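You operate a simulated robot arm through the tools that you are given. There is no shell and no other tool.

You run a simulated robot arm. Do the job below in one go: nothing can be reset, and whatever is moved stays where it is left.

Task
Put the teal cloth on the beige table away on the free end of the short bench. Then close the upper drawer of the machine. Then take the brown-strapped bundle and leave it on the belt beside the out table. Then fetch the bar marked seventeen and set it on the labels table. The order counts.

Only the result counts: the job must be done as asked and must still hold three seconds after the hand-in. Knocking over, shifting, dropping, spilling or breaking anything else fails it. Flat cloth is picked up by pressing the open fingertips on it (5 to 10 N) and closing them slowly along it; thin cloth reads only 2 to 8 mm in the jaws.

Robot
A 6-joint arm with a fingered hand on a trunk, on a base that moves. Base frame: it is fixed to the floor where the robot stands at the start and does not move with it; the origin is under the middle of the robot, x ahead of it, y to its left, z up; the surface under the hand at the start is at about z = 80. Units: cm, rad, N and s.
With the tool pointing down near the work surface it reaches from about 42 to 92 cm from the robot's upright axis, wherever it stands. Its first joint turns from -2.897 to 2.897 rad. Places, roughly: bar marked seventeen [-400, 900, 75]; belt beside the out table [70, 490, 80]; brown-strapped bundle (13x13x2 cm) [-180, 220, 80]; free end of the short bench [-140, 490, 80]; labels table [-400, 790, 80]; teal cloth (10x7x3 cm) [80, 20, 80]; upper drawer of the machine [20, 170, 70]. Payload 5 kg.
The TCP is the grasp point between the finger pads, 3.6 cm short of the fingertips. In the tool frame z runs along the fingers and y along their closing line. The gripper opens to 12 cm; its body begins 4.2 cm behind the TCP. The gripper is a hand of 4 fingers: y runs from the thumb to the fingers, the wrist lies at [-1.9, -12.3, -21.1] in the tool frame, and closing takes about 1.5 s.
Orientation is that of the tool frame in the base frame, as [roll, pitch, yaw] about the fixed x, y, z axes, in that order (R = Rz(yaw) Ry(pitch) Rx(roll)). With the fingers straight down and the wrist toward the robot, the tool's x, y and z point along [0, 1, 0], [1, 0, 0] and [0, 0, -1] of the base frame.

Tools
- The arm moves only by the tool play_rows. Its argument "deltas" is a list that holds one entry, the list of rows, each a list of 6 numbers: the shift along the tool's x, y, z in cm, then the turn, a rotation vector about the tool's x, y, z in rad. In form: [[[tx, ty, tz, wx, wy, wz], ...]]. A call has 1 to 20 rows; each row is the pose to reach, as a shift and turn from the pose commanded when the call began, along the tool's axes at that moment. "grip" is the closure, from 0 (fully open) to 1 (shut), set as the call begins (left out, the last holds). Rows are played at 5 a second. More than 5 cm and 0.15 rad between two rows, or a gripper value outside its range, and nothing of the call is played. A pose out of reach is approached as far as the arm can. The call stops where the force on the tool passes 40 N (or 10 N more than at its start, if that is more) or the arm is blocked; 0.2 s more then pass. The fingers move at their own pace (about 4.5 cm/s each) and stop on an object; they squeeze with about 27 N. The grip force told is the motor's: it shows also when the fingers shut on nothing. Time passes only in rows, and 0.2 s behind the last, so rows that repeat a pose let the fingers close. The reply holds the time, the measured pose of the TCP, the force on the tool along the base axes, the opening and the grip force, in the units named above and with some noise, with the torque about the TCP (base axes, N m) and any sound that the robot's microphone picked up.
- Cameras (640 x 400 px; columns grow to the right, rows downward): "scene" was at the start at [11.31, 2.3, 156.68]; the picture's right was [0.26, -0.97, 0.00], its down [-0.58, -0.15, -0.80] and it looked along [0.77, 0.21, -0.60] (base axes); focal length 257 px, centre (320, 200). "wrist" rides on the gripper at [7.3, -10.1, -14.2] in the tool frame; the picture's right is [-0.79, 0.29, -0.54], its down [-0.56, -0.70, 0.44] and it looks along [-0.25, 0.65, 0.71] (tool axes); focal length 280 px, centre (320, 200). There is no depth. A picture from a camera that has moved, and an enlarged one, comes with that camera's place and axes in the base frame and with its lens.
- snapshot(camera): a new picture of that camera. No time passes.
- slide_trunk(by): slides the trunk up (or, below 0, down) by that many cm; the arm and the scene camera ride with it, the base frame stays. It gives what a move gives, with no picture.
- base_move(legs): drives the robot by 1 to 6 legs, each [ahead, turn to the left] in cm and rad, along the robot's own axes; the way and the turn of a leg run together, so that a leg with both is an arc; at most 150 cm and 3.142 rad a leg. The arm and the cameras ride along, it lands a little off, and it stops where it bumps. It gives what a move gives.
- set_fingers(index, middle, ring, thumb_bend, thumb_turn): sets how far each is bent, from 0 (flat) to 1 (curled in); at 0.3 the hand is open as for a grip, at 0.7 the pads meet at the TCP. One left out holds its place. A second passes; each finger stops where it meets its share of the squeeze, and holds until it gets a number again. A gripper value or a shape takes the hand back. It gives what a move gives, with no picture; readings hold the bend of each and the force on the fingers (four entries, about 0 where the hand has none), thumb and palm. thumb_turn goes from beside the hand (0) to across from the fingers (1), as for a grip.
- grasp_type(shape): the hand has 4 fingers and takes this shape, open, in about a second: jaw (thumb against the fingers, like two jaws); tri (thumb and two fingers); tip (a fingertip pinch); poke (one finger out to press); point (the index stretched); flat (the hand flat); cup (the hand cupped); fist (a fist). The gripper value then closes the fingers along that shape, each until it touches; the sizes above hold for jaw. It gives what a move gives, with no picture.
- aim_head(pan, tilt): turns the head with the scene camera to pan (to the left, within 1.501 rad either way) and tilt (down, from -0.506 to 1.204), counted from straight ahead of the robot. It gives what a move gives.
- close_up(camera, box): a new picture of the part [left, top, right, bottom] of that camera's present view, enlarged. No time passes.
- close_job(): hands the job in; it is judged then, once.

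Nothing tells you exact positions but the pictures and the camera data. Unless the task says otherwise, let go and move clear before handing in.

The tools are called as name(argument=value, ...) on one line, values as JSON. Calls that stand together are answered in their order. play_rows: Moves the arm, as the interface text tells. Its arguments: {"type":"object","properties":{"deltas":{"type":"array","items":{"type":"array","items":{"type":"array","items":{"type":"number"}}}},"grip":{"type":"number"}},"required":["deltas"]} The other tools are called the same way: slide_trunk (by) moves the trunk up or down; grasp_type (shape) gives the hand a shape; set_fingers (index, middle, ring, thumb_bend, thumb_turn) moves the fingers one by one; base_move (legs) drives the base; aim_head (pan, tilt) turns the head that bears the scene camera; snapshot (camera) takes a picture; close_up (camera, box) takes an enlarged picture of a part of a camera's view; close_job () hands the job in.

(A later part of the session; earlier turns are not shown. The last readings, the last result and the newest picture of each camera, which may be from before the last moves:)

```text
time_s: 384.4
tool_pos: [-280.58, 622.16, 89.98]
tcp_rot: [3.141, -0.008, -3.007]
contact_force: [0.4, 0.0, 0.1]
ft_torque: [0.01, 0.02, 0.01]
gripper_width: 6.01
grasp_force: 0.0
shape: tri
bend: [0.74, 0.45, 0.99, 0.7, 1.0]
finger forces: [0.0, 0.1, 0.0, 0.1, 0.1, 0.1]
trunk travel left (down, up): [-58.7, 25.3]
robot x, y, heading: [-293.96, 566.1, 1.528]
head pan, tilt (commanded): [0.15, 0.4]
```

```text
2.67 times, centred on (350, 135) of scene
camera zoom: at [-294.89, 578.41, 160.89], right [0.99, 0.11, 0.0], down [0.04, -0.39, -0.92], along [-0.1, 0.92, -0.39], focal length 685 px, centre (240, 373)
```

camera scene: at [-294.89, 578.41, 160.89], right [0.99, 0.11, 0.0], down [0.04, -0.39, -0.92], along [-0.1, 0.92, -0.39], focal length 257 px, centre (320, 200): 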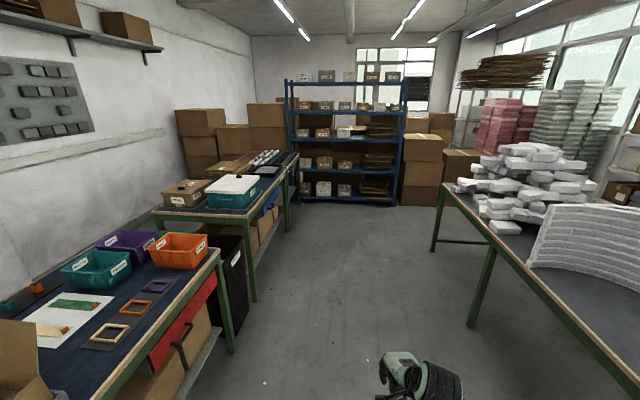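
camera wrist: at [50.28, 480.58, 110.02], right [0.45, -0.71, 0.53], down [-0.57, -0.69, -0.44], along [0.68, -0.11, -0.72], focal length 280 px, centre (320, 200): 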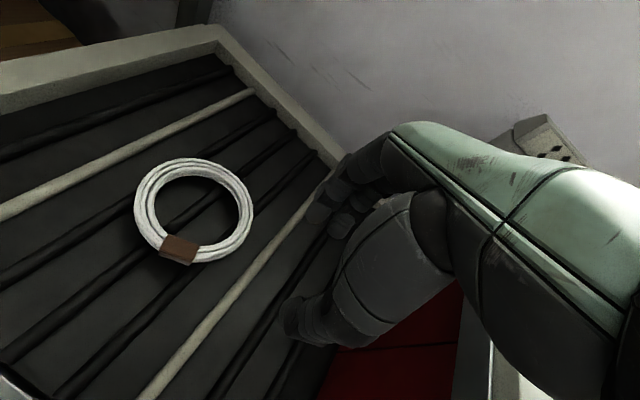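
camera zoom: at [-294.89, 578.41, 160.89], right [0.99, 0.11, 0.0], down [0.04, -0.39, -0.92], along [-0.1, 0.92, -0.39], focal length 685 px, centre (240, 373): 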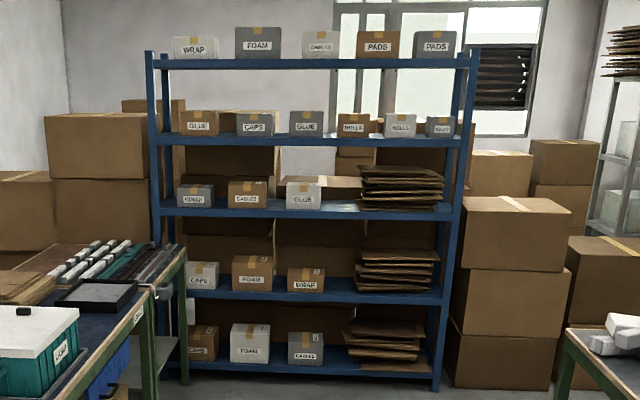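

I see the labels table (x≈-435 to -362, y≈731–852) with PEARL and LAMP boxes and a black tray, and beyond it a lower table with several bars at y≈860–960. I'll drive north for a closer look.

base_move(legs=[[0, 0.04], [150, 0], [60, 0]])

aim_head(pan=0.7, tilt=0.6)

snapshot(camera="scene")

aim_head(pan=1.4, tilt=0.7)

snapshot(camera="scene")

```text
time_s: 396.1
tool_pos: [-278.7, 828.93, 90.02]
tcp_rot: [-3.139, -0.008, -2.989]
contact_force: [0.0, 0.4, -0.4]
ft_torque: [0.02, -0.03, 0.03]
gripper_width: 6.0
grasp_force: 0.0
shape: tri
bend: [0.74, 0.45, 0.99, 0.7, 1.0]
finger forces: [0.0, 0.0, 0.1, 0.0, 0.0, 0.0]
trunk travel left (down, up): [-58.7, 25.3]
robot x, y, heading: [-290.81, 772.8, 1.547]
head pan, tilt (commanded): [0.15, 0.4]
```

```text
time_s: 397.1
tool_pos: [-278.77, 828.85, 90.05]
tcp_rot: [-3.141, -0.007, -2.991]
contact_force: [0.9, 0.0, -0.9]
ft_torque: [0.0, 0.04, 0.05]
gripper_width: 6.0
grasp_force: 0.0
shape: tri
bend: [0.74, 0.45, 0.99, 0.7, 1.0]
finger forces: [0.1, 0.1, 0.0, 0.1, 0.0, 0.1]
trunk travel left (down, up): [-58.7, 25.3]
robot x, y, heading: [-290.87, 772.6, 1.546]
head pan, tilt (commanded): [0.7, 0.6]
```

```text
taken
camera scene: at [-296.62, 782.6, 159.07], right [0.78, 0.63, 0.0], down [0.35, -0.44, -0.83], along [-0.52, 0.64, -0.56], focal length 257 px, centre (320, 200)
```

scene: 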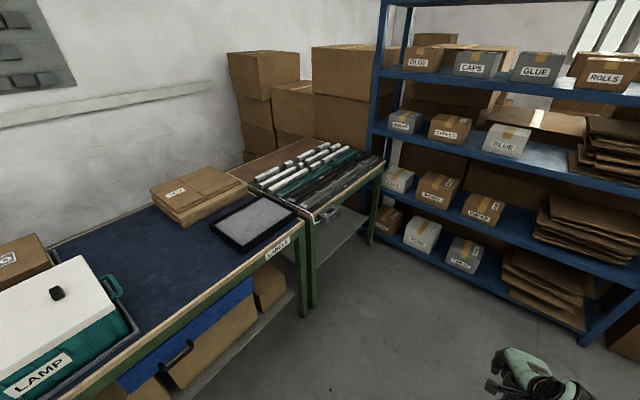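

```text
time_s: 398.1
tool_pos: [-278.74, 828.76, 90.13]
tcp_rot: [-3.141, -0.007, -2.99]
contact_force: [0.3, 0.4, 0.7]
ft_torque: [-0.05, -0.02, 0.02]
gripper_width: 6.02
grasp_force: 0.0
shape: tri
bend: [0.74, 0.45, 0.99, 0.7, 1.0]
finger forces: [0.0, 0.0, 0.0, 0.0, 0.0, 0.0]
trunk travel left (down, up): [-58.7, 25.3]
robot x, y, heading: [-291.34, 772.76, 1.547]
head pan, tilt (commanded): [1.4, 0.7]
```

```text
taken
camera scene: at [-299.43, 777.34, 158.2], right [0.19, 0.98, 0.0], down [0.63, -0.13, -0.77], along [-0.75, 0.15, -0.64], focal length 257 px, centre (320, 200)
```

scene: 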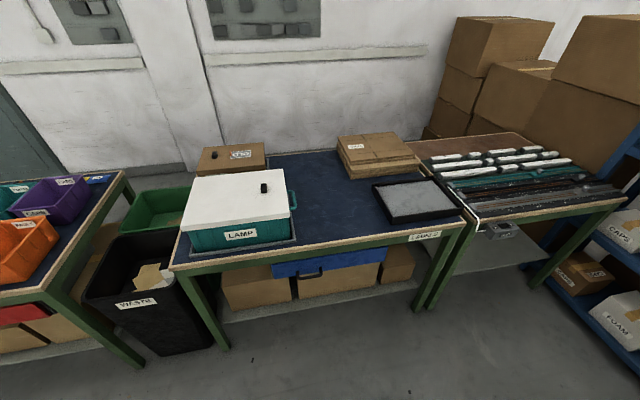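

close_up(camera="scene", box=[400, 120, 640, 260])

close_up(camera="scene", box=[270, 130, 480, 260])

```text
2.67 times, centred on (520, 190) of scene
camera zoom: at [-299.43, 777.34, 158.2], right [0.19, 0.98, 0.0], down [0.63, -0.13, -0.77], along [-0.75, 0.15, -0.64], focal length 685 px, centre (-213, 227)
```

zoom: 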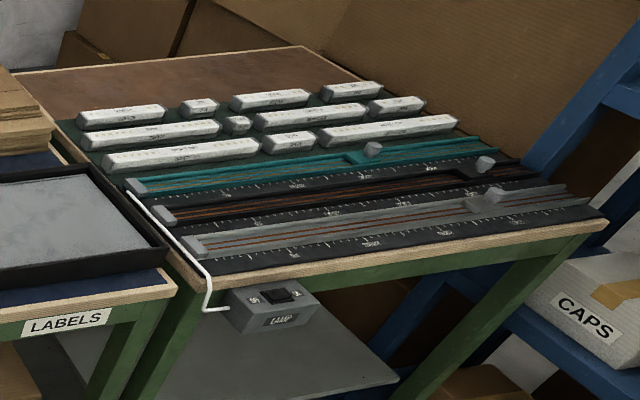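

```text
3.05 times, centred on (375, 195) of scene
camera zoom: at [-299.43, 777.34, 158.2], right [0.19, 0.98, 0.0], down [0.63, -0.13, -0.77], along [-0.75, 0.15, -0.64], focal length 783 px, centre (152, 215)
```

zoom: 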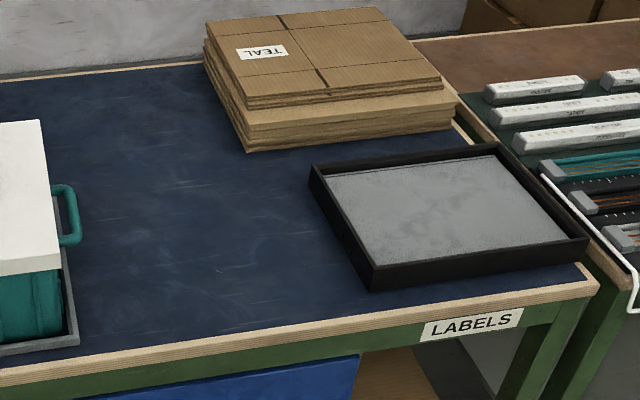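

The labels table has plenty of free space between the LAMP box and the tray, around [-390, 802]. The white bars carry printed marks, so I'll zoom in to read them.

close_up(camera="scene", box=[420, 145, 500, 195])

close_up(camera="scene", box=[490, 140, 580, 195])

```text
8.00 times, centred on (460, 170) of scene
camera zoom: at [-299.43, 777.34, 158.2], right [0.19, 0.98, 0.0], down [0.63, -0.13, -0.77], along [-0.75, 0.15, -0.64], focal length 2055 px, centre (-800, 440)
```

zoom: 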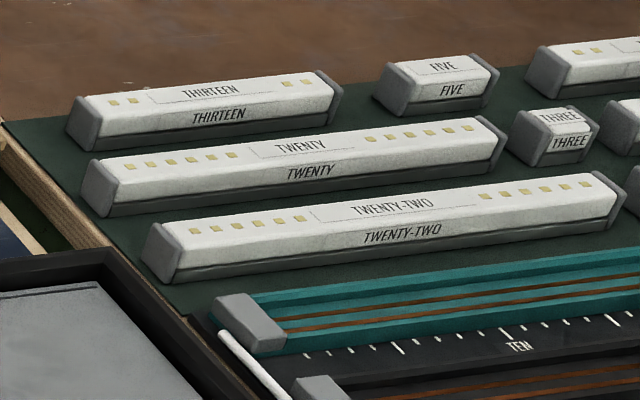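

```text
7.11 times, centred on (535, 168) of scene
camera zoom: at [-299.43, 777.34, 158.2], right [0.19, 0.98, 0.0], down [0.63, -0.13, -0.77], along [-0.75, 0.15, -0.64], focal length 1827 px, centre (-1209, 431)
```

zoom: 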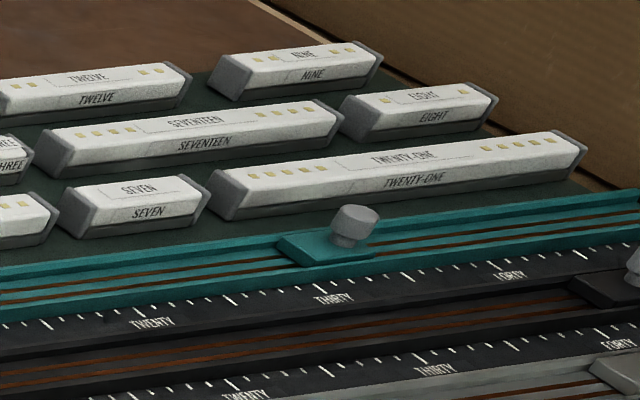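

The bar marked SEVENTEEN is in the middle row at about [-410, 921], lying along y, about 26 cm long and 3.8 cm wide. To keep the hand away from the blue shelf I'll raise the trunk, turn round, and back up to a spot beside the bar table.

grasp_type(shape="jaw")

slide_trunk(by=18)

base_move(legs=[[0, -2.813], [-100, 0]])

aim_head(pan=-1.45, tilt=0.5)

snapshot(camera="scene")

```text
time_s: 399.0
tool_pos: [-278.84, 828.82, 90.01]
tcp_rot: [-3.141, -0.007, -2.988]
contact_force: [0.0, 0.3, -0.8]
ft_torque: [0.0, -0.04, 0.01]
gripper_width: 11.97
grasp_force: 0.0
shape: jaw
bend: [0.3, 0.3, 0.3, 0.3, 0.98]
finger forces: [0.0, 0.0, 0.0, 0.1, 0.0, 0.0]
trunk travel left (down, up): [-58.7, 25.3]
robot x, y, heading: [-291.19, 772.99, 1.547]
head pan, tilt (commanded): [1.4, 0.7]
```

```text
time_s: 401.0
tool_pos: [-278.67, 828.82, 107.98]
tcp_rot: [3.14, -0.007, -2.991]
contact_force: [0.2, 0.7, -0.5]
ft_torque: [0.03, 0.01, 0.01]
gripper_width: 11.99
grasp_force: 0.1
shape: jaw
bend: [0.3, 0.3, 0.3, 0.3, 0.98]
finger forces: [0.0, 0.1, 0.0, 0.0, 0.2, 0.1]
trunk travel left (down, up): [-76.7, 7.3]
robot x, y, heading: [-291.03, 772.52, 1.544]
head pan, tilt (commanded): [1.4, 0.7]
```

```text
time_s: 414.5
tool_pos: [-315.37, 809.63, 107.96]
tcp_rot: [3.141, -0.008, 0.517]
contact_force: [0.4, -0.6, -0.1]
ft_torque: [0.06, -0.03, 0.01]
gripper_width: 12.01
grasp_force: 0.0
shape: jaw
bend: [0.3, 0.3, 0.3, 0.3, 0.98]
finger forces: [0.0, 0.0, 0.0, 0.0, 0.0, 0.0]
trunk travel left (down, up): [-76.7, 7.3]
robot x, y, heading: [-323.99, 866.85, -1.231]
head pan, tilt (commanded): [1.4, 0.7]
```

```text
time_s: 417.0
tool_pos: [-315.51, 809.58, 108.02]
tcp_rot: [3.142, -0.006, 0.517]
contact_force: [0.3, -0.1, 0.4]
ft_torque: [0.0, -0.03, 0.02]
gripper_width: 12.0
grasp_force: 0.0
shape: jaw
bend: [0.3, 0.3, 0.3, 0.3, 0.98]
finger forces: [0.1, 0.1, 0.1, 0.0, 0.1, 0.0]
trunk travel left (down, up): [-76.7, 7.3]
robot x, y, heading: [-323.98, 866.91, -1.23]
head pan, tilt (commanded): [-1.45, 0.499]
```

```text
taken
camera scene: at [-331.23, 859.73, 177.97], right [-0.44, 0.9, 0.0], down [0.43, 0.21, -0.88], along [-0.79, -0.39, -0.48], focal length 257 px, centre (320, 200)
```

scene: 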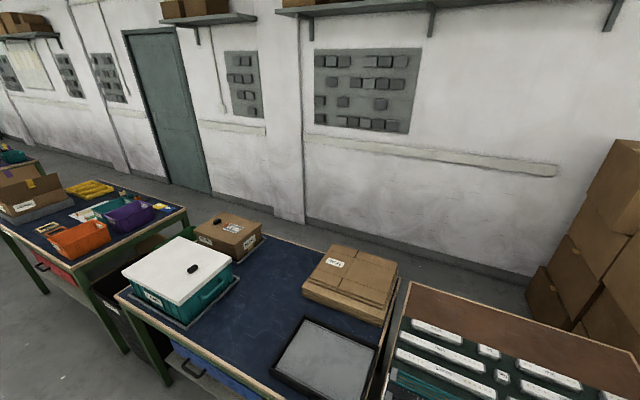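

I'm beside the tables at [-324, 867]. I'll adjust a little, back up to about [-330, 898], and turn right to face the bars, with the hand passing well above the tray.

base_move(legs=[[0, -0.15], [-31, 0]])

base_move(legs=[[0, -2.05]])

aim_head(pan=0, tilt=0.75)

snapshot(camera="scene")

snapshot(camera="wrist")

```text
time_s: 419.9
tool_pos: [-329.61, 839.26, 108.03]
tcp_rot: [3.141, -0.007, 0.372]
contact_force: [-0.1, -0.6, -0.6]
ft_torque: [0.0, -0.04, -0.02]
gripper_width: 11.97
grasp_force: 0.1
shape: jaw
bend: [0.3, 0.3, 0.3, 0.3, 0.98]
finger forces: [0.0, 0.0, 0.0, 0.0, 0.1, 0.0]
trunk travel left (down, up): [-76.7, 7.3]
robot x, y, heading: [-329.91, 896.7, -1.38]
head pan, tilt (commanded): [-1.45, 0.499]
```

```text
time_s: 426.2
tool_pos: [-381.14, 923.24, 108.12]
tcp_rot: [-3.141, -0.007, -1.68]
contact_force: [0.1, 0.1, 0.7]
ft_torque: [0.02, 0.02, 0.04]
gripper_width: 11.97
grasp_force: 0.0
shape: jaw
bend: [0.3, 0.3, 0.3, 0.3, 0.98]
finger forces: [0.0, 0.0, 0.1, 0.0, 0.1, 0.1]
trunk travel left (down, up): [-76.7, 7.3]
robot x, y, heading: [-330.02, 896.72, 2.857]
head pan, tilt (commanded): [-1.45, 0.499]
```

```text
time_s: 427.7
tool_pos: [-381.01, 923.27, 108.0]
tcp_rot: [-3.14, -0.009, -1.679]
contact_force: [1.2, -0.5, 0.6]
ft_torque: [-0.04, -0.01, -0.02]
gripper_width: 11.97
grasp_force: 0.0
shape: jaw
bend: [0.3, 0.3, 0.3, 0.3, 0.98]
finger forces: [0.0, 0.0, 0.1, 0.0, 0.0, 0.1]
trunk travel left (down, up): [-76.7, 7.3]
robot x, y, heading: [-329.87, 897.0, 2.856]
head pan, tilt (commanded): [0.0, 0.75]
```

```text
taken
camera scene: at [-340.86, 900.12, 175.78], right [0.28, 0.96, 0.0], down [0.65, -0.19, -0.73], along [-0.7, 0.21, -0.68], focal length 257 px, centre (320, 200)
```

scene: 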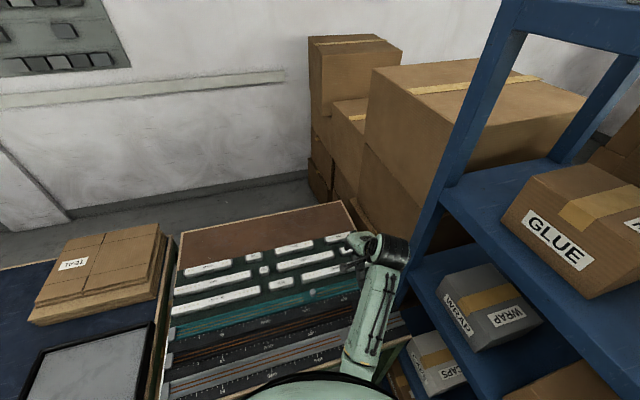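

```text
taken
camera wrist: at [-371.78, 915.14, 122.28], right [-0.2, 0.82, 0.54], down [0.76, 0.48, -0.45], along [-0.62, 0.32, -0.72], focal length 280 px, centre (320, 200)
```

wrist: 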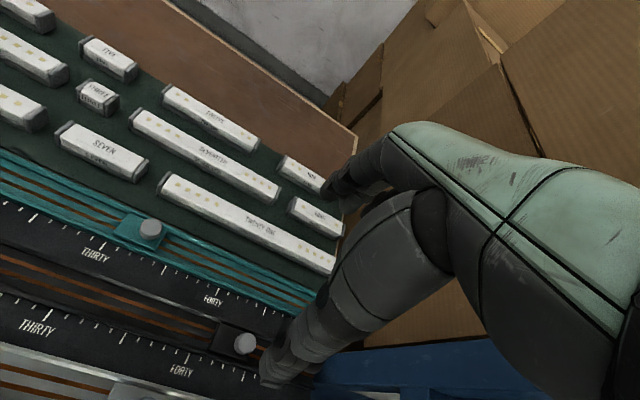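

I'm facing the bars now with the hand above the table at a safe height. I'll zoom in with both cameras to fix the SEVENTEEN bar's place.

close_up(camera="wrist", box=[60, 60, 360, 280])

close_up(camera="scene", box=[160, 220, 400, 370])

```text
1.82 times, centred on (210, 170) of wrist
camera zoom: at [-371.78, 915.14, 122.28], right [-0.2, 0.82, 0.54], down [0.76, 0.48, -0.45], along [-0.62, 0.32, -0.72], focal length 510 px, centre (520, 254)
```

zoom: 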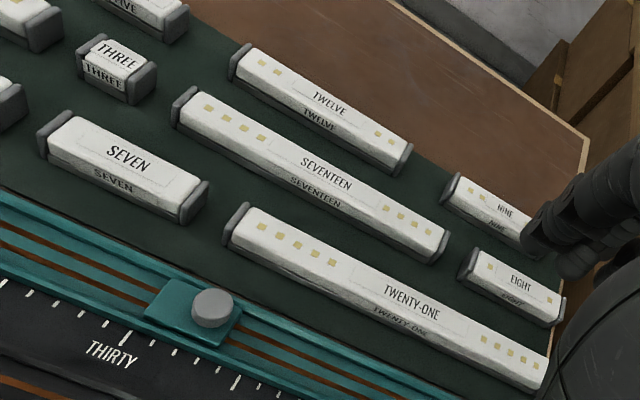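

```text
2.67 times, centred on (280, 295) of scene
camera zoom: at [-340.86, 900.12, 175.78], right [0.28, 0.96, 0.0], down [0.65, -0.19, -0.73], along [-0.7, 0.21, -0.68], focal length 685 px, centre (427, -53)
```

zoom: 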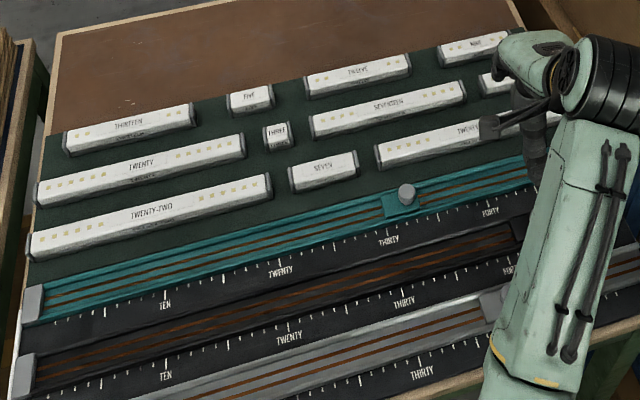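

Both cameras agree: the SEVENTEEN bar is centred at about [-405.7, 911.7], running exactly along y from 898 to 925, with about 4.6 cm free on either side. I'll move the hand over it, squared to the bar, still high.

play_rows(deltas=[[[2, 3.3, 0, 0, 0, -0.015], [4, 6.6, 0, 0, 0, -0.03], [6, 9.9, 0, 0, 0, -0.045], [8, 13.2, 0, 0, 0, -0.06], [10, 16.5, 0, 0, 0, -0.075], [12, 19.8, 0, 0, 0, -0.09], [14.1, 23.2, 0, 0, 0, -0.109], [14.1, 23.2, 0, 0, 0, -0.109]]], grip=0.58)

slide_trunk(by=-15)

snapshot(camera="wrist")

snapshot(camera="scene")

```text
time_s: 429.5
tool_pos: [-405.71, 911.81, 108.45]
tcp_rot: [3.139, -0.006, -1.569]
contact_force: [0.0, 0.7, 0.4]
ft_torque: [0.02, 0.01, -0.04]
gripper_width: 5.06
grasp_force: 0.0
shape: jaw
bend: [0.74, 0.48, 0.46, 0.72, 1.0]
finger forces: [0.0, 0.1, 0.0, 0.0, 0.1, 0.1]
trunk travel left (down, up): [-76.7, 7.3]
robot x, y, heading: [-329.66, 896.91, 2.855]
head pan, tilt (commanded): [0.0, 0.75]
```

```text
time_s: 431.3
tool_pos: [-405.79, 911.87, 93.44]
tcp_rot: [3.14, -0.007, -1.567]
contact_force: [-0.3, 0.3, 0.1]
ft_torque: [-0.01, -0.04, 0.01]
gripper_width: 5.05
grasp_force: 0.0
shape: jaw
bend: [0.74, 0.48, 0.46, 0.72, 1.0]
finger forces: [0.0, 0.1, 0.0, 0.0, 0.0, 0.0]
trunk travel left (down, up): [-61.7, 22.3]
robot x, y, heading: [-330.41, 896.81, 2.854]
head pan, tilt (commanded): [0.0, 0.75]
```

```text
taken
camera wrist: at [-395.64, 904.69, 107.65], right [-0.29, 0.79, 0.54], down [0.7, 0.56, -0.45], along [-0.65, 0.25, -0.71], focal length 280 px, centre (320, 200)
```

wrist: 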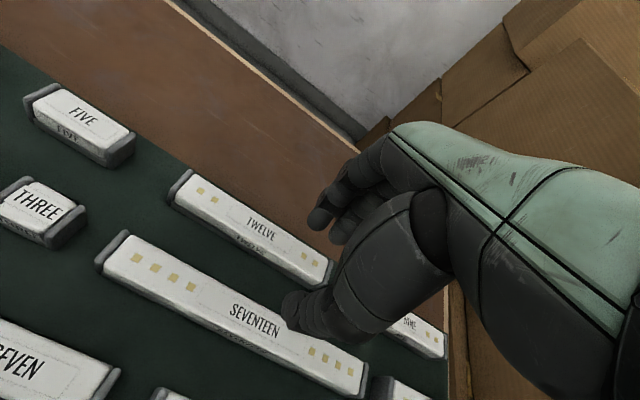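

```text
taken
camera scene: at [-340.86, 900.1, 160.78], right [0.28, 0.96, 0.0], down [0.65, -0.19, -0.73], along [-0.7, 0.21, -0.68], focal length 257 px, centre (320, 200)
```

scene: 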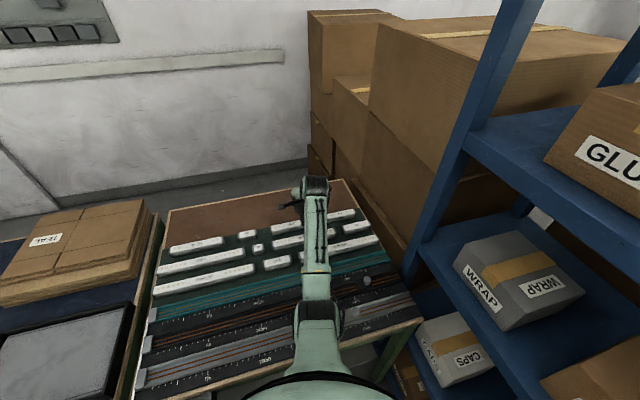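

Comparing the two wrist views puts the bar's top at z≈82 and its centre at [-402.7, 912], so that table is about 79–80 high. I'll shift 3 cm back to centre on it and lower part way.

play_rows(deltas=[[[0, -1.5, 0, 0, 0, 0], [-0.2, -3.1, 0, 0, 0, 0], [-0.2, -3.1, 2, 0, 0, 0], [-0.2, -3.1, 4, 0, 0, 0], [-0.2, -3.1, 4, 0, 0, 0]]])

snapshot(camera="wrist")

close_up(camera="scene", box=[220, 170, 380, 290])

```text
time_s: 432.5
tool_pos: [-402.79, 912.0, 89.35]
tcp_rot: [3.141, -0.007, -1.568]
contact_force: [0.2, -0.3, -0.1]
ft_torque: [-0.04, -0.02, -0.01]
gripper_width: 5.07
grasp_force: 0.1
shape: jaw
bend: [0.74, 0.48, 0.46, 0.72, 1.0]
finger forces: [0.0, 0.1, 0.1, 0.0, 0.0, 0.0]
trunk travel left (down, up): [-61.7, 22.3]
robot x, y, heading: [-330.02, 896.68, 2.854]
head pan, tilt (commanded): [0.0, 0.75]
```

```text
taken
camera wrist: at [-392.55, 904.91, 103.67], right [-0.29, 0.79, 0.54], down [0.7, 0.56, -0.45], along [-0.65, 0.25, -0.72], focal length 280 px, centre (320, 200)
```

wrist: 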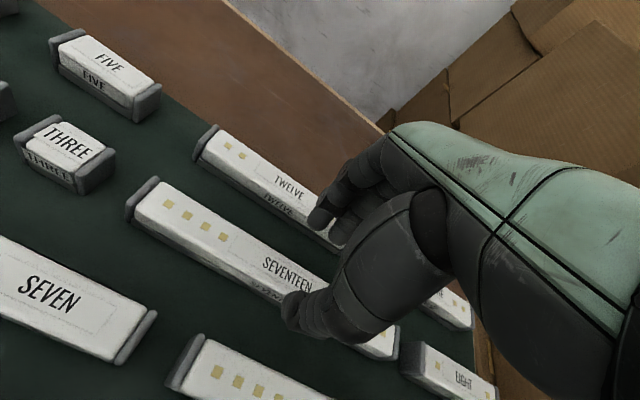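

```text
3.33 times, centred on (300, 230) of scene
camera zoom: at [-340.87, 900.1, 160.78], right [0.28, 0.96, 0.0], down [0.65, -0.19, -0.73], along [-0.7, 0.21, -0.68], focal length 856 px, centre (387, 100)
```

zoom: 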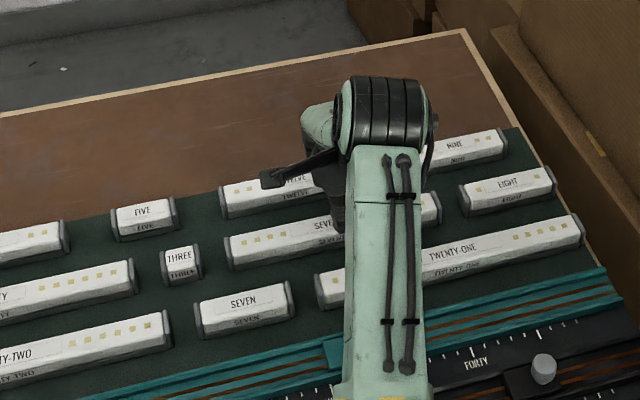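

The bar lies between fingers and thumb, with the grasp centre about 1 cm on the thumb's side of the TCP. I'll open slightly, shift 0.35 cm, and lower to just above the bar.

play_rows(deltas=[[[0, 0.35, 0, 0, 0, 0], [0, 0.35, 1, 0, 0, 0], [0, 0.35, 2, 0, 0, 0], [0, 0.35, 3, 0, 0, 0], [0, 0.35, 3.6, 0, 0, 0], [0, 0.35, 3.6, 0, 0, 0]]], grip=0.52)

snapshot(camera="wrist")

close_up(camera="wrist", box=[220, 150, 420, 350])

```text
time_s: 433.9
tool_pos: [-402.97, 911.92, 85.81]
tcp_rot: [3.14, -0.006, -1.57]
contact_force: [1.1, -0.5, -0.1]
ft_torque: [0.01, 0.0, -0.01]
gripper_width: 5.71
grasp_force: 0.1
shape: jaw
bend: [0.74, 0.46, 0.43, 0.71, 1.0]
finger forces: [0.0, 0.1, 0.0, 0.0, 0.1, 0.1]
trunk travel left (down, up): [-61.7, 22.3]
robot x, y, heading: [-329.95, 897.01, 2.857]
head pan, tilt (commanded): [0.0, 0.75]
```

```text
taken
camera wrist: at [-392.9, 904.84, 100.04], right [-0.29, 0.79, 0.54], down [0.7, 0.56, -0.45], along [-0.65, 0.25, -0.72], focal length 280 px, centre (320, 200)
```

wrist: 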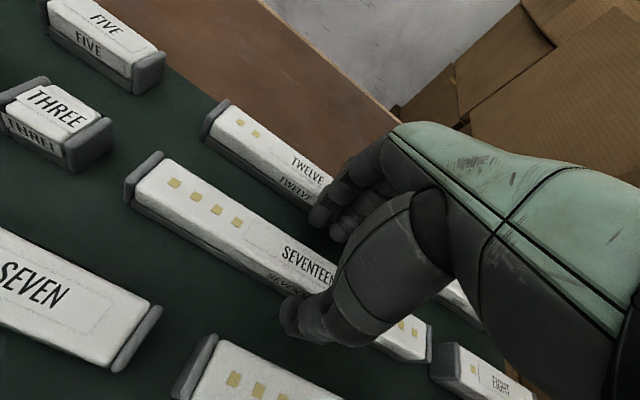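

```text
2.00 times, centred on (320, 250) of wrist
camera zoom: at [-392.9, 904.84, 100.04], right [-0.29, 0.79, 0.54], down [0.7, 0.56, -0.45], along [-0.65, 0.25, -0.72], focal length 561 px, centre (320, 100)
```

zoom: 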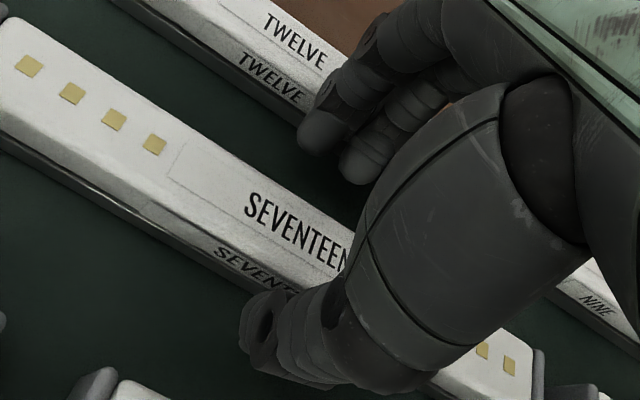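

The bar's top spans x=-404.2 to -400.8 and everything lines up. I'll shift 0.3 cm more and go down around it in small steps.

play_rows(deltas=[[[0, 0.3, 0.4, 0, 0, 0], [0, 0.3, 0.9, 0, 0, 0], [0, 0.3, 1.4, 0, 0, 0], [0, 0.3, 1.9, 0, 0, 0], [0, 0.3, 2.4, 0, 0, 0], [0, 0.3, 2.4, 0, 0, 0]]])

close_up(camera="wrist", box=[220, 150, 420, 350])

```text
time_s: 434.8
tool_pos: [-403.95, 912.01, 85.37]
tcp_rot: [3.112, -0.004, -1.571]
contact_force: [11.6, -2.0, 24.3]
ft_torque: [0.28, 0.84, -0.08]
gripper_width: 5.56
grasp_force: 0.1
shape: jaw
bend: [0.74, 0.49, 0.44, 0.7, 1.0]
finger forces: [2.9, 22.3, 2.4, 0.1, 0.4, 0.1]
trunk travel left (down, up): [-61.7, 22.3]
robot x, y, heading: [-329.92, 897.15, 2.86]
head pan, tilt (commanded): [0.0, 0.75]
stopped in row 4: the force on the tool passed its limit at 43 N (the readings are from after the stop); the commanded pose is now the measured one
```

```text
2.00 times, centred on (320, 250) of wrist
camera zoom: at [-393.41, 904.88, 99.36], right [-0.27, 0.79, 0.55], down [0.69, 0.56, -0.46], along [-0.67, 0.25, -0.7], focal length 561 px, centre (320, 100)
```

zoom: 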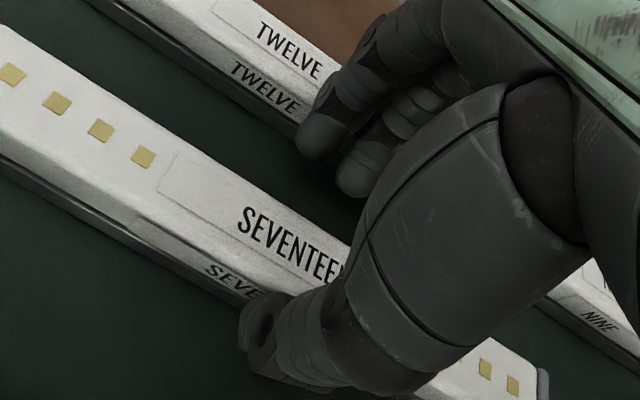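

Something stopped the hand: the middle finger seems to have come down on the edge of the TWELVE bar, so the bars stand a little higher and nearer than I judged. I'll lift off at once and look.

play_rows(deltas=[[[0, 0, -0.5, 0, 0, 0], [0, 0, -1.5, 0, 0, 0], [0, 0, -3, 0, 0, 0], [0, 0, -4, 0, 0, 0], [0, 0, -4, 0, 0, 0]]])

snapshot(camera="wrist")

close_up(camera="scene", box=[220, 170, 380, 290])

```text
time_s: 436.0
tool_pos: [-403.63, 912.08, 88.9]
tcp_rot: [3.124, -0.005, -1.571]
contact_force: [0.4, -0.3, 0.0]
ft_torque: [-0.01, 0.01, 0.01]
gripper_width: 5.74
grasp_force: 0.0
shape: jaw
bend: [0.74, 0.46, 0.43, 0.71, 1.0]
finger forces: [0.0, 0.0, 0.0, 0.0, 0.0, 0.1]
trunk travel left (down, up): [-61.7, 22.3]
robot x, y, heading: [-330.0, 896.91, 2.86]
head pan, tilt (commanded): [0.0, 0.75]
```

```text
taken
camera wrist: at [-393.32, 904.93, 102.97], right [-0.28, 0.79, 0.54], down [0.69, 0.56, -0.46], along [-0.67, 0.25, -0.7], focal length 280 px, centre (320, 200)
```

wrist: 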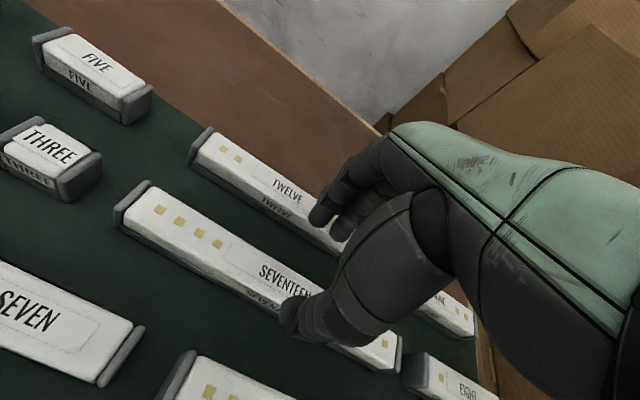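

```text
3.33 times, centred on (300, 230) of scene
camera zoom: at [-340.84, 900.1, 160.78], right [0.28, 0.96, 0.0], down [0.65, -0.19, -0.73], along [-0.7, 0.21, -0.68], focal length 856 px, centre (387, 100)
```

zoom: 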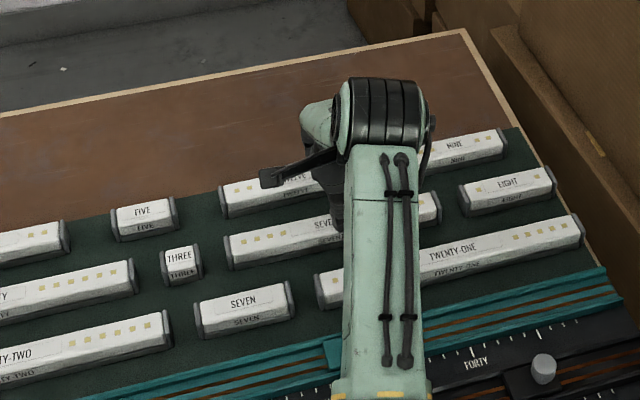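

Nothing appears shifted. I'll measure the bar heights properly by comparing close-ups from two hand heights.

close_up(camera="wrist", box=[90, 110, 330, 330])

play_rows(deltas=[[[0, 0, -3, 0.0175, 0, 0], [0, 0, -6, 0.0175, 0, 0], [0, 0, -8, 0.0175, 0, 0], [0, 0, -8, 0.0175, 0, 0]]])

close_up(camera="wrist", box=[90, 150, 330, 370])

```text
1.82 times, centred on (210, 220) of wrist
camera zoom: at [-393.32, 904.93, 102.97], right [-0.28, 0.79, 0.54], down [0.69, 0.56, -0.46], along [-0.67, 0.25, -0.7], focal length 510 px, centre (520, 164)
```

zoom: 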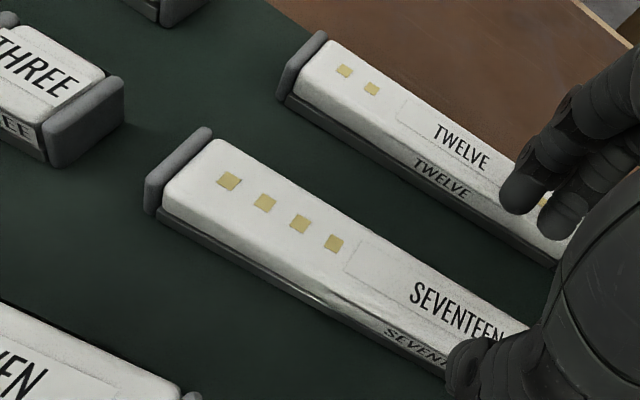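

```text
time_s: 437.0
tool_pos: [-403.71, 912.19, 96.78]
tcp_rot: [-3.14, -0.006, -1.57]
contact_force: [0.3, -0.9, 0.3]
ft_torque: [0.02, 0.0, 0.02]
gripper_width: 5.75
grasp_force: 0.0
shape: jaw
bend: [0.74, 0.46, 0.43, 0.71, 1.0]
finger forces: [0.0, 0.0, 0.0, 0.0, 0.1, 0.1]
trunk travel left (down, up): [-61.7, 22.3]
robot x, y, heading: [-329.86, 896.84, 2.856]
head pan, tilt (commanded): [0.0, 0.75]
```

```text
1.82 times, centred on (210, 260) of wrist
camera zoom: at [-393.57, 904.96, 111.05], right [-0.29, 0.79, 0.54], down [0.7, 0.56, -0.45], along [-0.65, 0.25, -0.72], focal length 510 px, centre (520, 91)
```

zoom: 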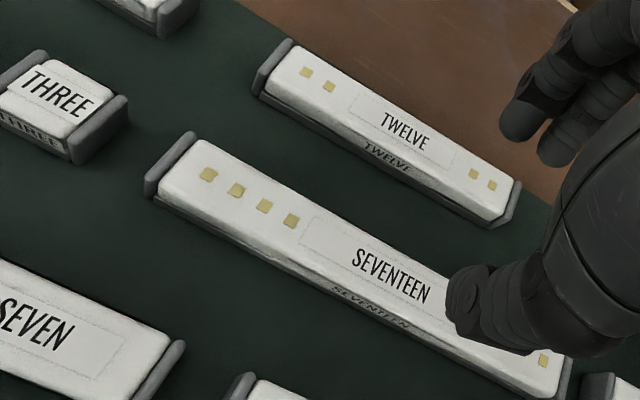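

The bars' tops are at z≈83.3; SEVENTEEN's centre line is x≈-402.45 and about 2.9 cm wide, while TWELVE's edge is at x≈-408.6. I'll narrow the opening to about 4.6 cm, shift half a centimetre away from TWELVE, and come down again carefully.

play_rows(deltas=[[[0, -0.52, 0, 0, 0, 0], [0, -0.52, 2, 0, 0, 0], [0, -0.52, 4, 0, 0, 0], [0, -0.52, 6, 0, 0, 0], [0, -0.52, 8, 0, 0, 0], [0, -0.52, 9, 0, 0, 0], [0, -0.52, 9, 0, 0, 0]]], grip=0.615)

close_up(camera="wrist", box=[220, 150, 420, 350])

close_up(camera="scene", box=[220, 170, 380, 290])

```text
time_s: 438.6
tool_pos: [-403.07, 912.0, 87.79]
tcp_rot: [3.14, -0.005, -1.57]
contact_force: [-0.7, 0.5, 0.7]
ft_torque: [0.01, -0.01, -0.03]
gripper_width: 4.65
grasp_force: 0.1
shape: jaw
bend: [0.74, 0.5, 0.47, 0.73, 1.0]
finger forces: [0.0, 0.0, 0.0, 0.0, 0.0, 0.0]
trunk travel left (down, up): [-61.7, 22.3]
robot x, y, heading: [-330.06, 896.89, 2.863]
head pan, tilt (commanded): [0.0, 0.75]
```

```text
2.00 times, centred on (320, 250) of wrist
camera zoom: at [-392.91, 904.91, 101.99], right [-0.29, 0.79, 0.54], down [0.7, 0.56, -0.45], along [-0.65, 0.25, -0.72], focal length 561 px, centre (320, 100)
```

zoom: 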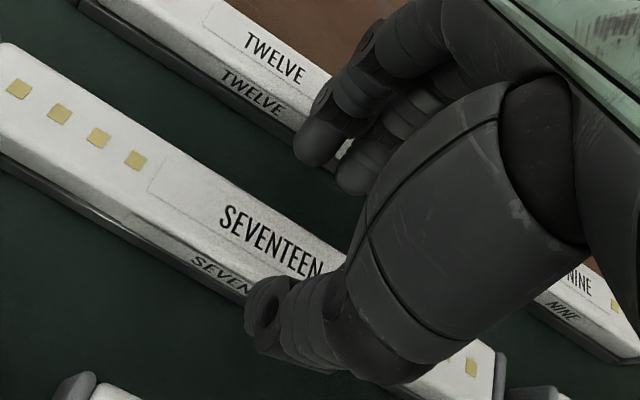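

```text
3.33 times, centred on (300, 230) of scene
camera zoom: at [-340.86, 900.1, 160.78], right [0.28, 0.96, 0.0], down [0.65, -0.19, -0.73], along [-0.7, 0.21, -0.68], focal length 856 px, centre (387, 100)
```

zoom: 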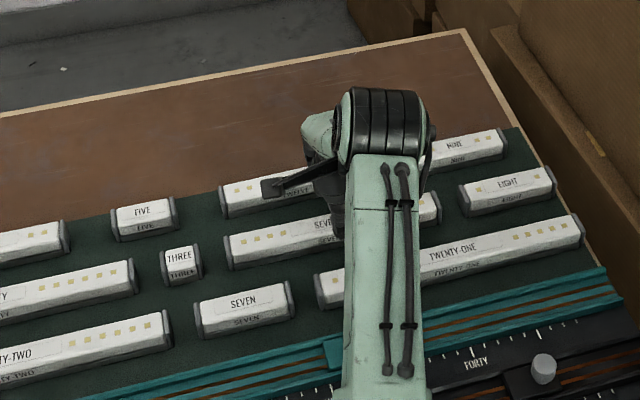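

Clearances look right: fingers just behind SEVENTEEN and about 1.5 cm short of TWELVE. I'll go down in short stages, checking the force each time.

play_rows(deltas=[[[0, 0, 0.5, 0, 0, 0], [0, 0, 1.0, 0, 0, 0], [0, 0, 1.5, 0, 0, 0], [0, 0, 2.0, 0, 0, 0]]])

play_rows(deltas=[[[0, 0, 0.3, 0, 0, 0], [0, 0, 0.6, 0, 0, 0], [0, 0, 0.6, 0, 0, 0]]])

close_up(camera="wrist", box=[220, 150, 420, 350])

```text
time_s: 439.6
tool_pos: [-403.02, 912.05, 85.87]
tcp_rot: [3.14, -0.006, -1.571]
contact_force: [0.4, -0.2, 1.0]
ft_torque: [-0.02, 0.02, -0.01]
gripper_width: 4.64
grasp_force: 0.0
shape: jaw
bend: [0.74, 0.5, 0.47, 0.73, 1.0]
finger forces: [0.1, 0.0, 0.0, 0.1, 0.0, 0.0]
trunk travel left (down, up): [-61.7, 22.3]
robot x, y, heading: [-329.83, 896.58, 2.855]
head pan, tilt (commanded): [0.0, 0.75]
```

```text
time_s: 440.4
tool_pos: [-403.04, 912.18, 85.26]
tcp_rot: [-3.141, -0.006, -1.572]
contact_force: [0.6, 0.2, -0.2]
ft_torque: [0.0, -0.01, 0.02]
gripper_width: 4.65
grasp_force: 0.1
shape: jaw
bend: [0.74, 0.5, 0.47, 0.73, 1.0]
finger forces: [0.0, 0.0, 0.1, 0.0, 0.0, 0.1]
trunk travel left (down, up): [-61.7, 22.3]
robot x, y, heading: [-329.87, 896.95, 2.855]
head pan, tilt (commanded): [0.0, 0.75]
```

```text
2.00 times, centred on (320, 250) of wrist
camera zoom: at [-392.94, 904.96, 99.47], right [-0.29, 0.79, 0.54], down [0.7, 0.56, -0.45], along [-0.65, 0.25, -0.72], focal length 561 px, centre (320, 100)
```

zoom: 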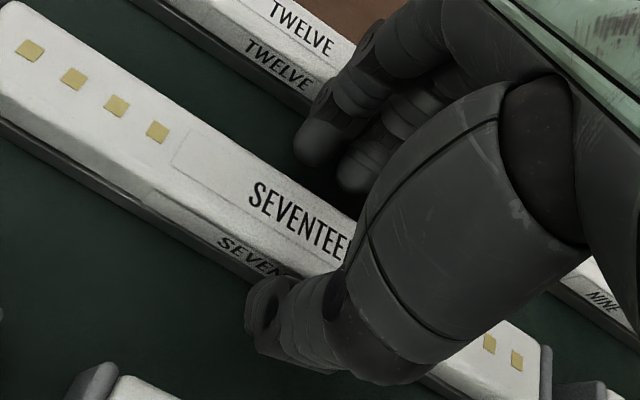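

The fingertips are entering the gap cleanly. I'll continue down in small steps.

play_rows(deltas=[[[0, 0, 0.3, 0, 0, 0], [0, 0, 0.6, 0, 0, 0], [0, 0, 0.6, 0, 0, 0]]])

play_rows(deltas=[[[0, 0, 0.3, 0, 0, 0], [0, 0, 0.6, 0, 0, 0], [0, 0, 0.6, 0, 0, 0]]])

play_rows(deltas=[[[0, 0, 0.3, 0, 0, 0], [0, 0, 0.6, 0, 0, 0], [0, 0, 0.6, 0, 0, 0]]])

close_up(camera="wrist", box=[220, 150, 420, 350])

```text
time_s: 441.2
tool_pos: [-403.07, 912.08, 84.61]
tcp_rot: [-3.142, -0.005, -1.571]
contact_force: [1.3, -0.4, 1.2]
ft_torque: [0.01, 0.0, -0.03]
gripper_width: 4.65
grasp_force: 0.0
shape: jaw
bend: [0.74, 0.5, 0.47, 0.73, 1.0]
finger forces: [0.0, 0.9, 0.0, 0.0, 0.0, 0.1]
trunk travel left (down, up): [-61.7, 22.3]
robot x, y, heading: [-329.87, 897.1, 2.854]
head pan, tilt (commanded): [0.0, 0.75]
```

```text
time_s: 442.0
tool_pos: [-403.08, 912.0, 83.97]
tcp_rot: [-3.142, -0.005, -1.57]
contact_force: [0.8, 0.4, 0.9]
ft_torque: [-0.05, 0.03, 0.0]
gripper_width: 4.63
grasp_force: 0.1
shape: jaw
bend: [0.74, 0.5, 0.47, 0.73, 1.0]
finger forces: [0.4, 0.7, 0.0, 0.0, 0.3, 0.0]
trunk travel left (down, up): [-61.7, 22.3]
robot x, y, heading: [-330.3, 896.85, 2.857]
head pan, tilt (commanded): [0.0, 0.75]
```

```text
time_s: 442.8
tool_pos: [-403.06, 912.1, 83.98]
tcp_rot: [3.131, -0.006, -1.571]
contact_force: [1.6, -0.2, 32.2]
ft_torque: [-0.23, -1.08, -0.01]
gripper_width: 4.8
grasp_force: 0.0
shape: jaw
bend: [0.74, 0.5, 0.47, 0.74, 1.0]
finger forces: [2.8, 0.0, 0.1, 0.1, 29.5, 0.1]
trunk travel left (down, up): [-61.7, 22.3]
robot x, y, heading: [-329.59, 896.77, 2.859]
head pan, tilt (commanded): [0.0, 0.75]
```

```text
2.00 times, centred on (320, 250) of wrist
camera zoom: at [-392.82, 904.88, 98.11], right [-0.28, 0.79, 0.54], down [0.7, 0.56, -0.45], along [-0.66, 0.25, -0.71], focal length 561 px, centre (320, 100)
```

zoom: 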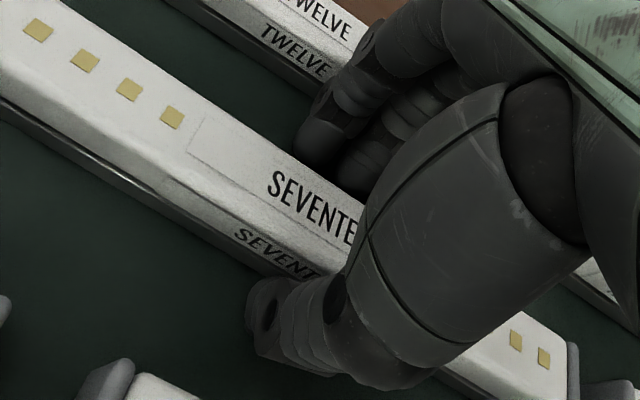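

The thumb came down on SEVENTEEN's front edge while the fingers brushed TWELVE lightly, so the hand should sit about 0.7 cm nearer to me. I'll rise, shift and come down again.

play_rows(deltas=[[[0, 0, -0.6, 0, 0, 0], [0, 0, -1.5, 0, 0, 0], [0, 0, -2.5, 0.01, 0, 0], [0, -0.4, -2.5, 0.01, 0, 0], [0, -0.7, -2.5, 0.01, 0, 0], [0, -0.7, -2.5, 0.01, 0, 0]]])

close_up(camera="wrist", box=[220, 150, 420, 350])

close_up(camera="scene", box=[220, 170, 380, 290])

```text
time_s: 444.2
tool_pos: [-402.28, 911.88, 85.86]
tcp_rot: [-3.133, -0.005, -1.57]
contact_force: [-0.7, 0.1, 0.6]
ft_torque: [-0.01, -0.02, -0.01]
gripper_width: 4.62
grasp_force: 0.0
shape: jaw
bend: [0.74, 0.5, 0.47, 0.73, 1.0]
finger forces: [0.1, 0.0, 0.0, 0.1, 0.0, 0.0]
trunk travel left (down, up): [-61.7, 22.3]
robot x, y, heading: [-330.16, 897.07, 2.858]
head pan, tilt (commanded): [0.0, 0.75]
```

```text
2.00 times, centred on (320, 250) of wrist
camera zoom: at [-392.35, 904.84, 100.27], right [-0.29, 0.79, 0.54], down [0.7, 0.56, -0.44], along [-0.65, 0.25, -0.72], focal length 561 px, centre (320, 100)
```

zoom: 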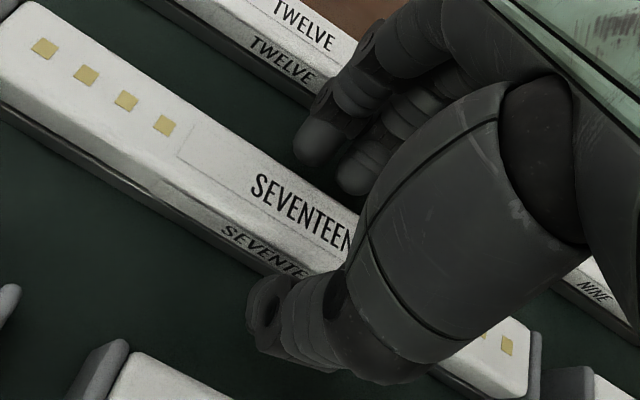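

```text
3.33 times, centred on (300, 230) of scene
camera zoom: at [-340.88, 900.11, 160.77], right [0.28, 0.96, 0.0], down [0.65, -0.19, -0.73], along [-0.7, 0.21, -0.68], focal length 856 px, centre (387, 100)
```

zoom: 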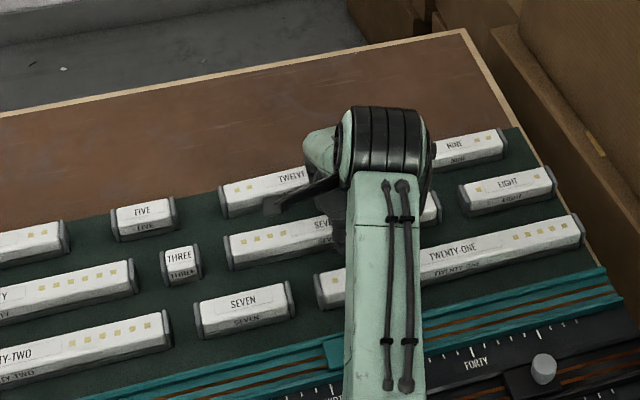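

I now see the fingertips really are 3.6 cm below the TCP, so the thumb simply reached the table (z≈80.35). I'll centre the hand 0.35 cm back towards TWELVE and stop at z≈84.2 this time, just above the table.

play_rows(deltas=[[[0, 0.35, 0, -0.008, 0, 0], [0, 0.35, 0.4, -0.008, 0, 0], [0, 0.35, 0.8, -0.008, 0, 0], [0, 0.35, 1.2, -0.008, 0, 0], [0, 0.35, 1.2, -0.008, 0, 0]]])

play_rows(deltas=[[[0, 0, 0.25, 0, 0, 0], [0, 0, 0.5, 0, 0, 0], [0, 0, 0.5, 0, 0, 0]]])

close_up(camera="wrist", box=[220, 150, 420, 350])

```text
time_s: 445.4
tool_pos: [-402.74, 912.11, 84.66]
tcp_rot: [-3.14, -0.005, -1.571]
contact_force: [-1.1, 0.3, -0.2]
ft_torque: [-0.01, 0.0, 0.02]
gripper_width: 4.63
grasp_force: 0.1
shape: jaw
bend: [0.74, 0.5, 0.47, 0.73, 1.0]
finger forces: [0.1, 0.0, 0.0, 0.0, 0.0, 0.0]
trunk travel left (down, up): [-61.7, 22.3]
robot x, y, heading: [-329.93, 896.78, 2.857]
head pan, tilt (commanded): [0.0, 0.75]
```

```text
time_s: 446.2
tool_pos: [-402.66, 912.1, 84.23]
tcp_rot: [3.141, -0.005, -1.57]
contact_force: [0.3, 0.0, 0.0]
ft_torque: [-0.01, 0.0, 0.02]
gripper_width: 4.61
grasp_force: 0.2
shape: jaw
bend: [0.74, 0.5, 0.47, 0.73, 1.0]
finger forces: [0.0, 0.0, 0.0, 0.0, 0.1, 0.1]
trunk travel left (down, up): [-61.7, 22.3]
robot x, y, heading: [-330.12, 897.0, 2.859]
head pan, tilt (commanded): [0.0, 0.75]
```

```text
2.00 times, centred on (320, 250) of wrist
camera zoom: at [-392.62, 904.88, 98.48], right [-0.29, 0.79, 0.54], down [0.7, 0.56, -0.44], along [-0.65, 0.25, -0.72], focal length 561 px, centre (320, 100)
```

zoom: 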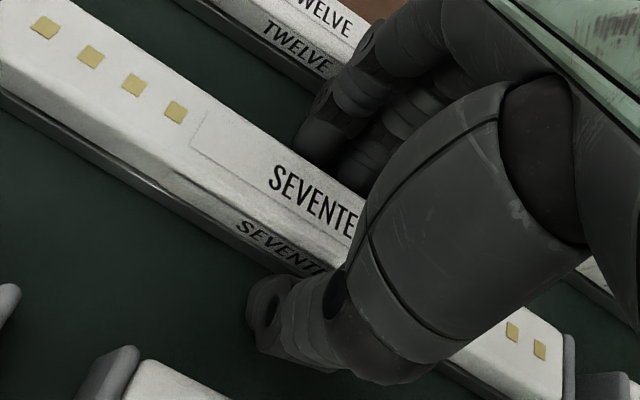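

No contact anywhere, and the bar sits cleanly between the fingers and thumb. I'll close on it.

play_rows(deltas=[[[0, 0, 0, 0, 0, 0], [0, 0, 0, 0, 0, 0], [0, 0, 0, 0, 0, 0], [0, 0, 0, 0, 0, 0], [0, 0, 0, 0, 0, 0], [0, 0, 0, 0, 0, 0], [0, 0, 0, 0, 0, 0]]], grip=1)

close_up(camera="wrist", box=[120, 110, 420, 350])

```text
time_s: 447.8
tool_pos: [-402.65, 912.07, 84.11]
tcp_rot: [-3.139, -0.005, -1.572]
contact_force: [0.1, -0.6, 0.0]
ft_torque: [0.04, 0.01, 0.03]
gripper_width: 2.59
grasp_force: 26.9
shape: jaw
bend: [0.73, 0.6, 0.6, 0.74, 1.0]
finger forces: [14.4, 6.8, 3.0, 0.0, 24.1, 0.1]
trunk travel left (down, up): [-61.7, 22.3]
robot x, y, heading: [-329.7, 897.02, 2.855]
head pan, tilt (commanded): [0.0, 0.75]
```

```text
1.67 times, centred on (270, 230) of wrist
camera zoom: at [-392.63, 904.88, 98.48], right [-0.29, 0.79, 0.54], down [0.7, 0.56, -0.44], along [-0.65, 0.25, -0.72], focal length 467 px, centre (403, 150)
```

zoom: 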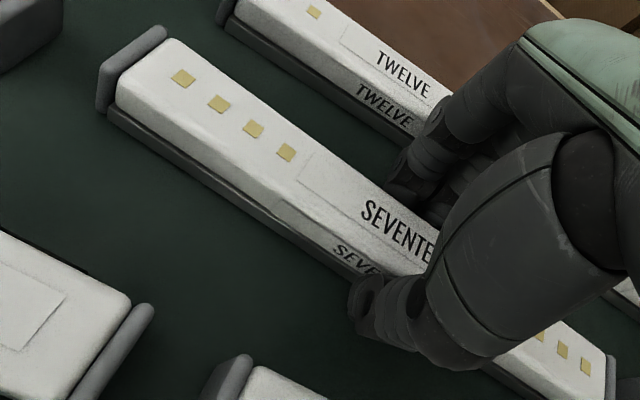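

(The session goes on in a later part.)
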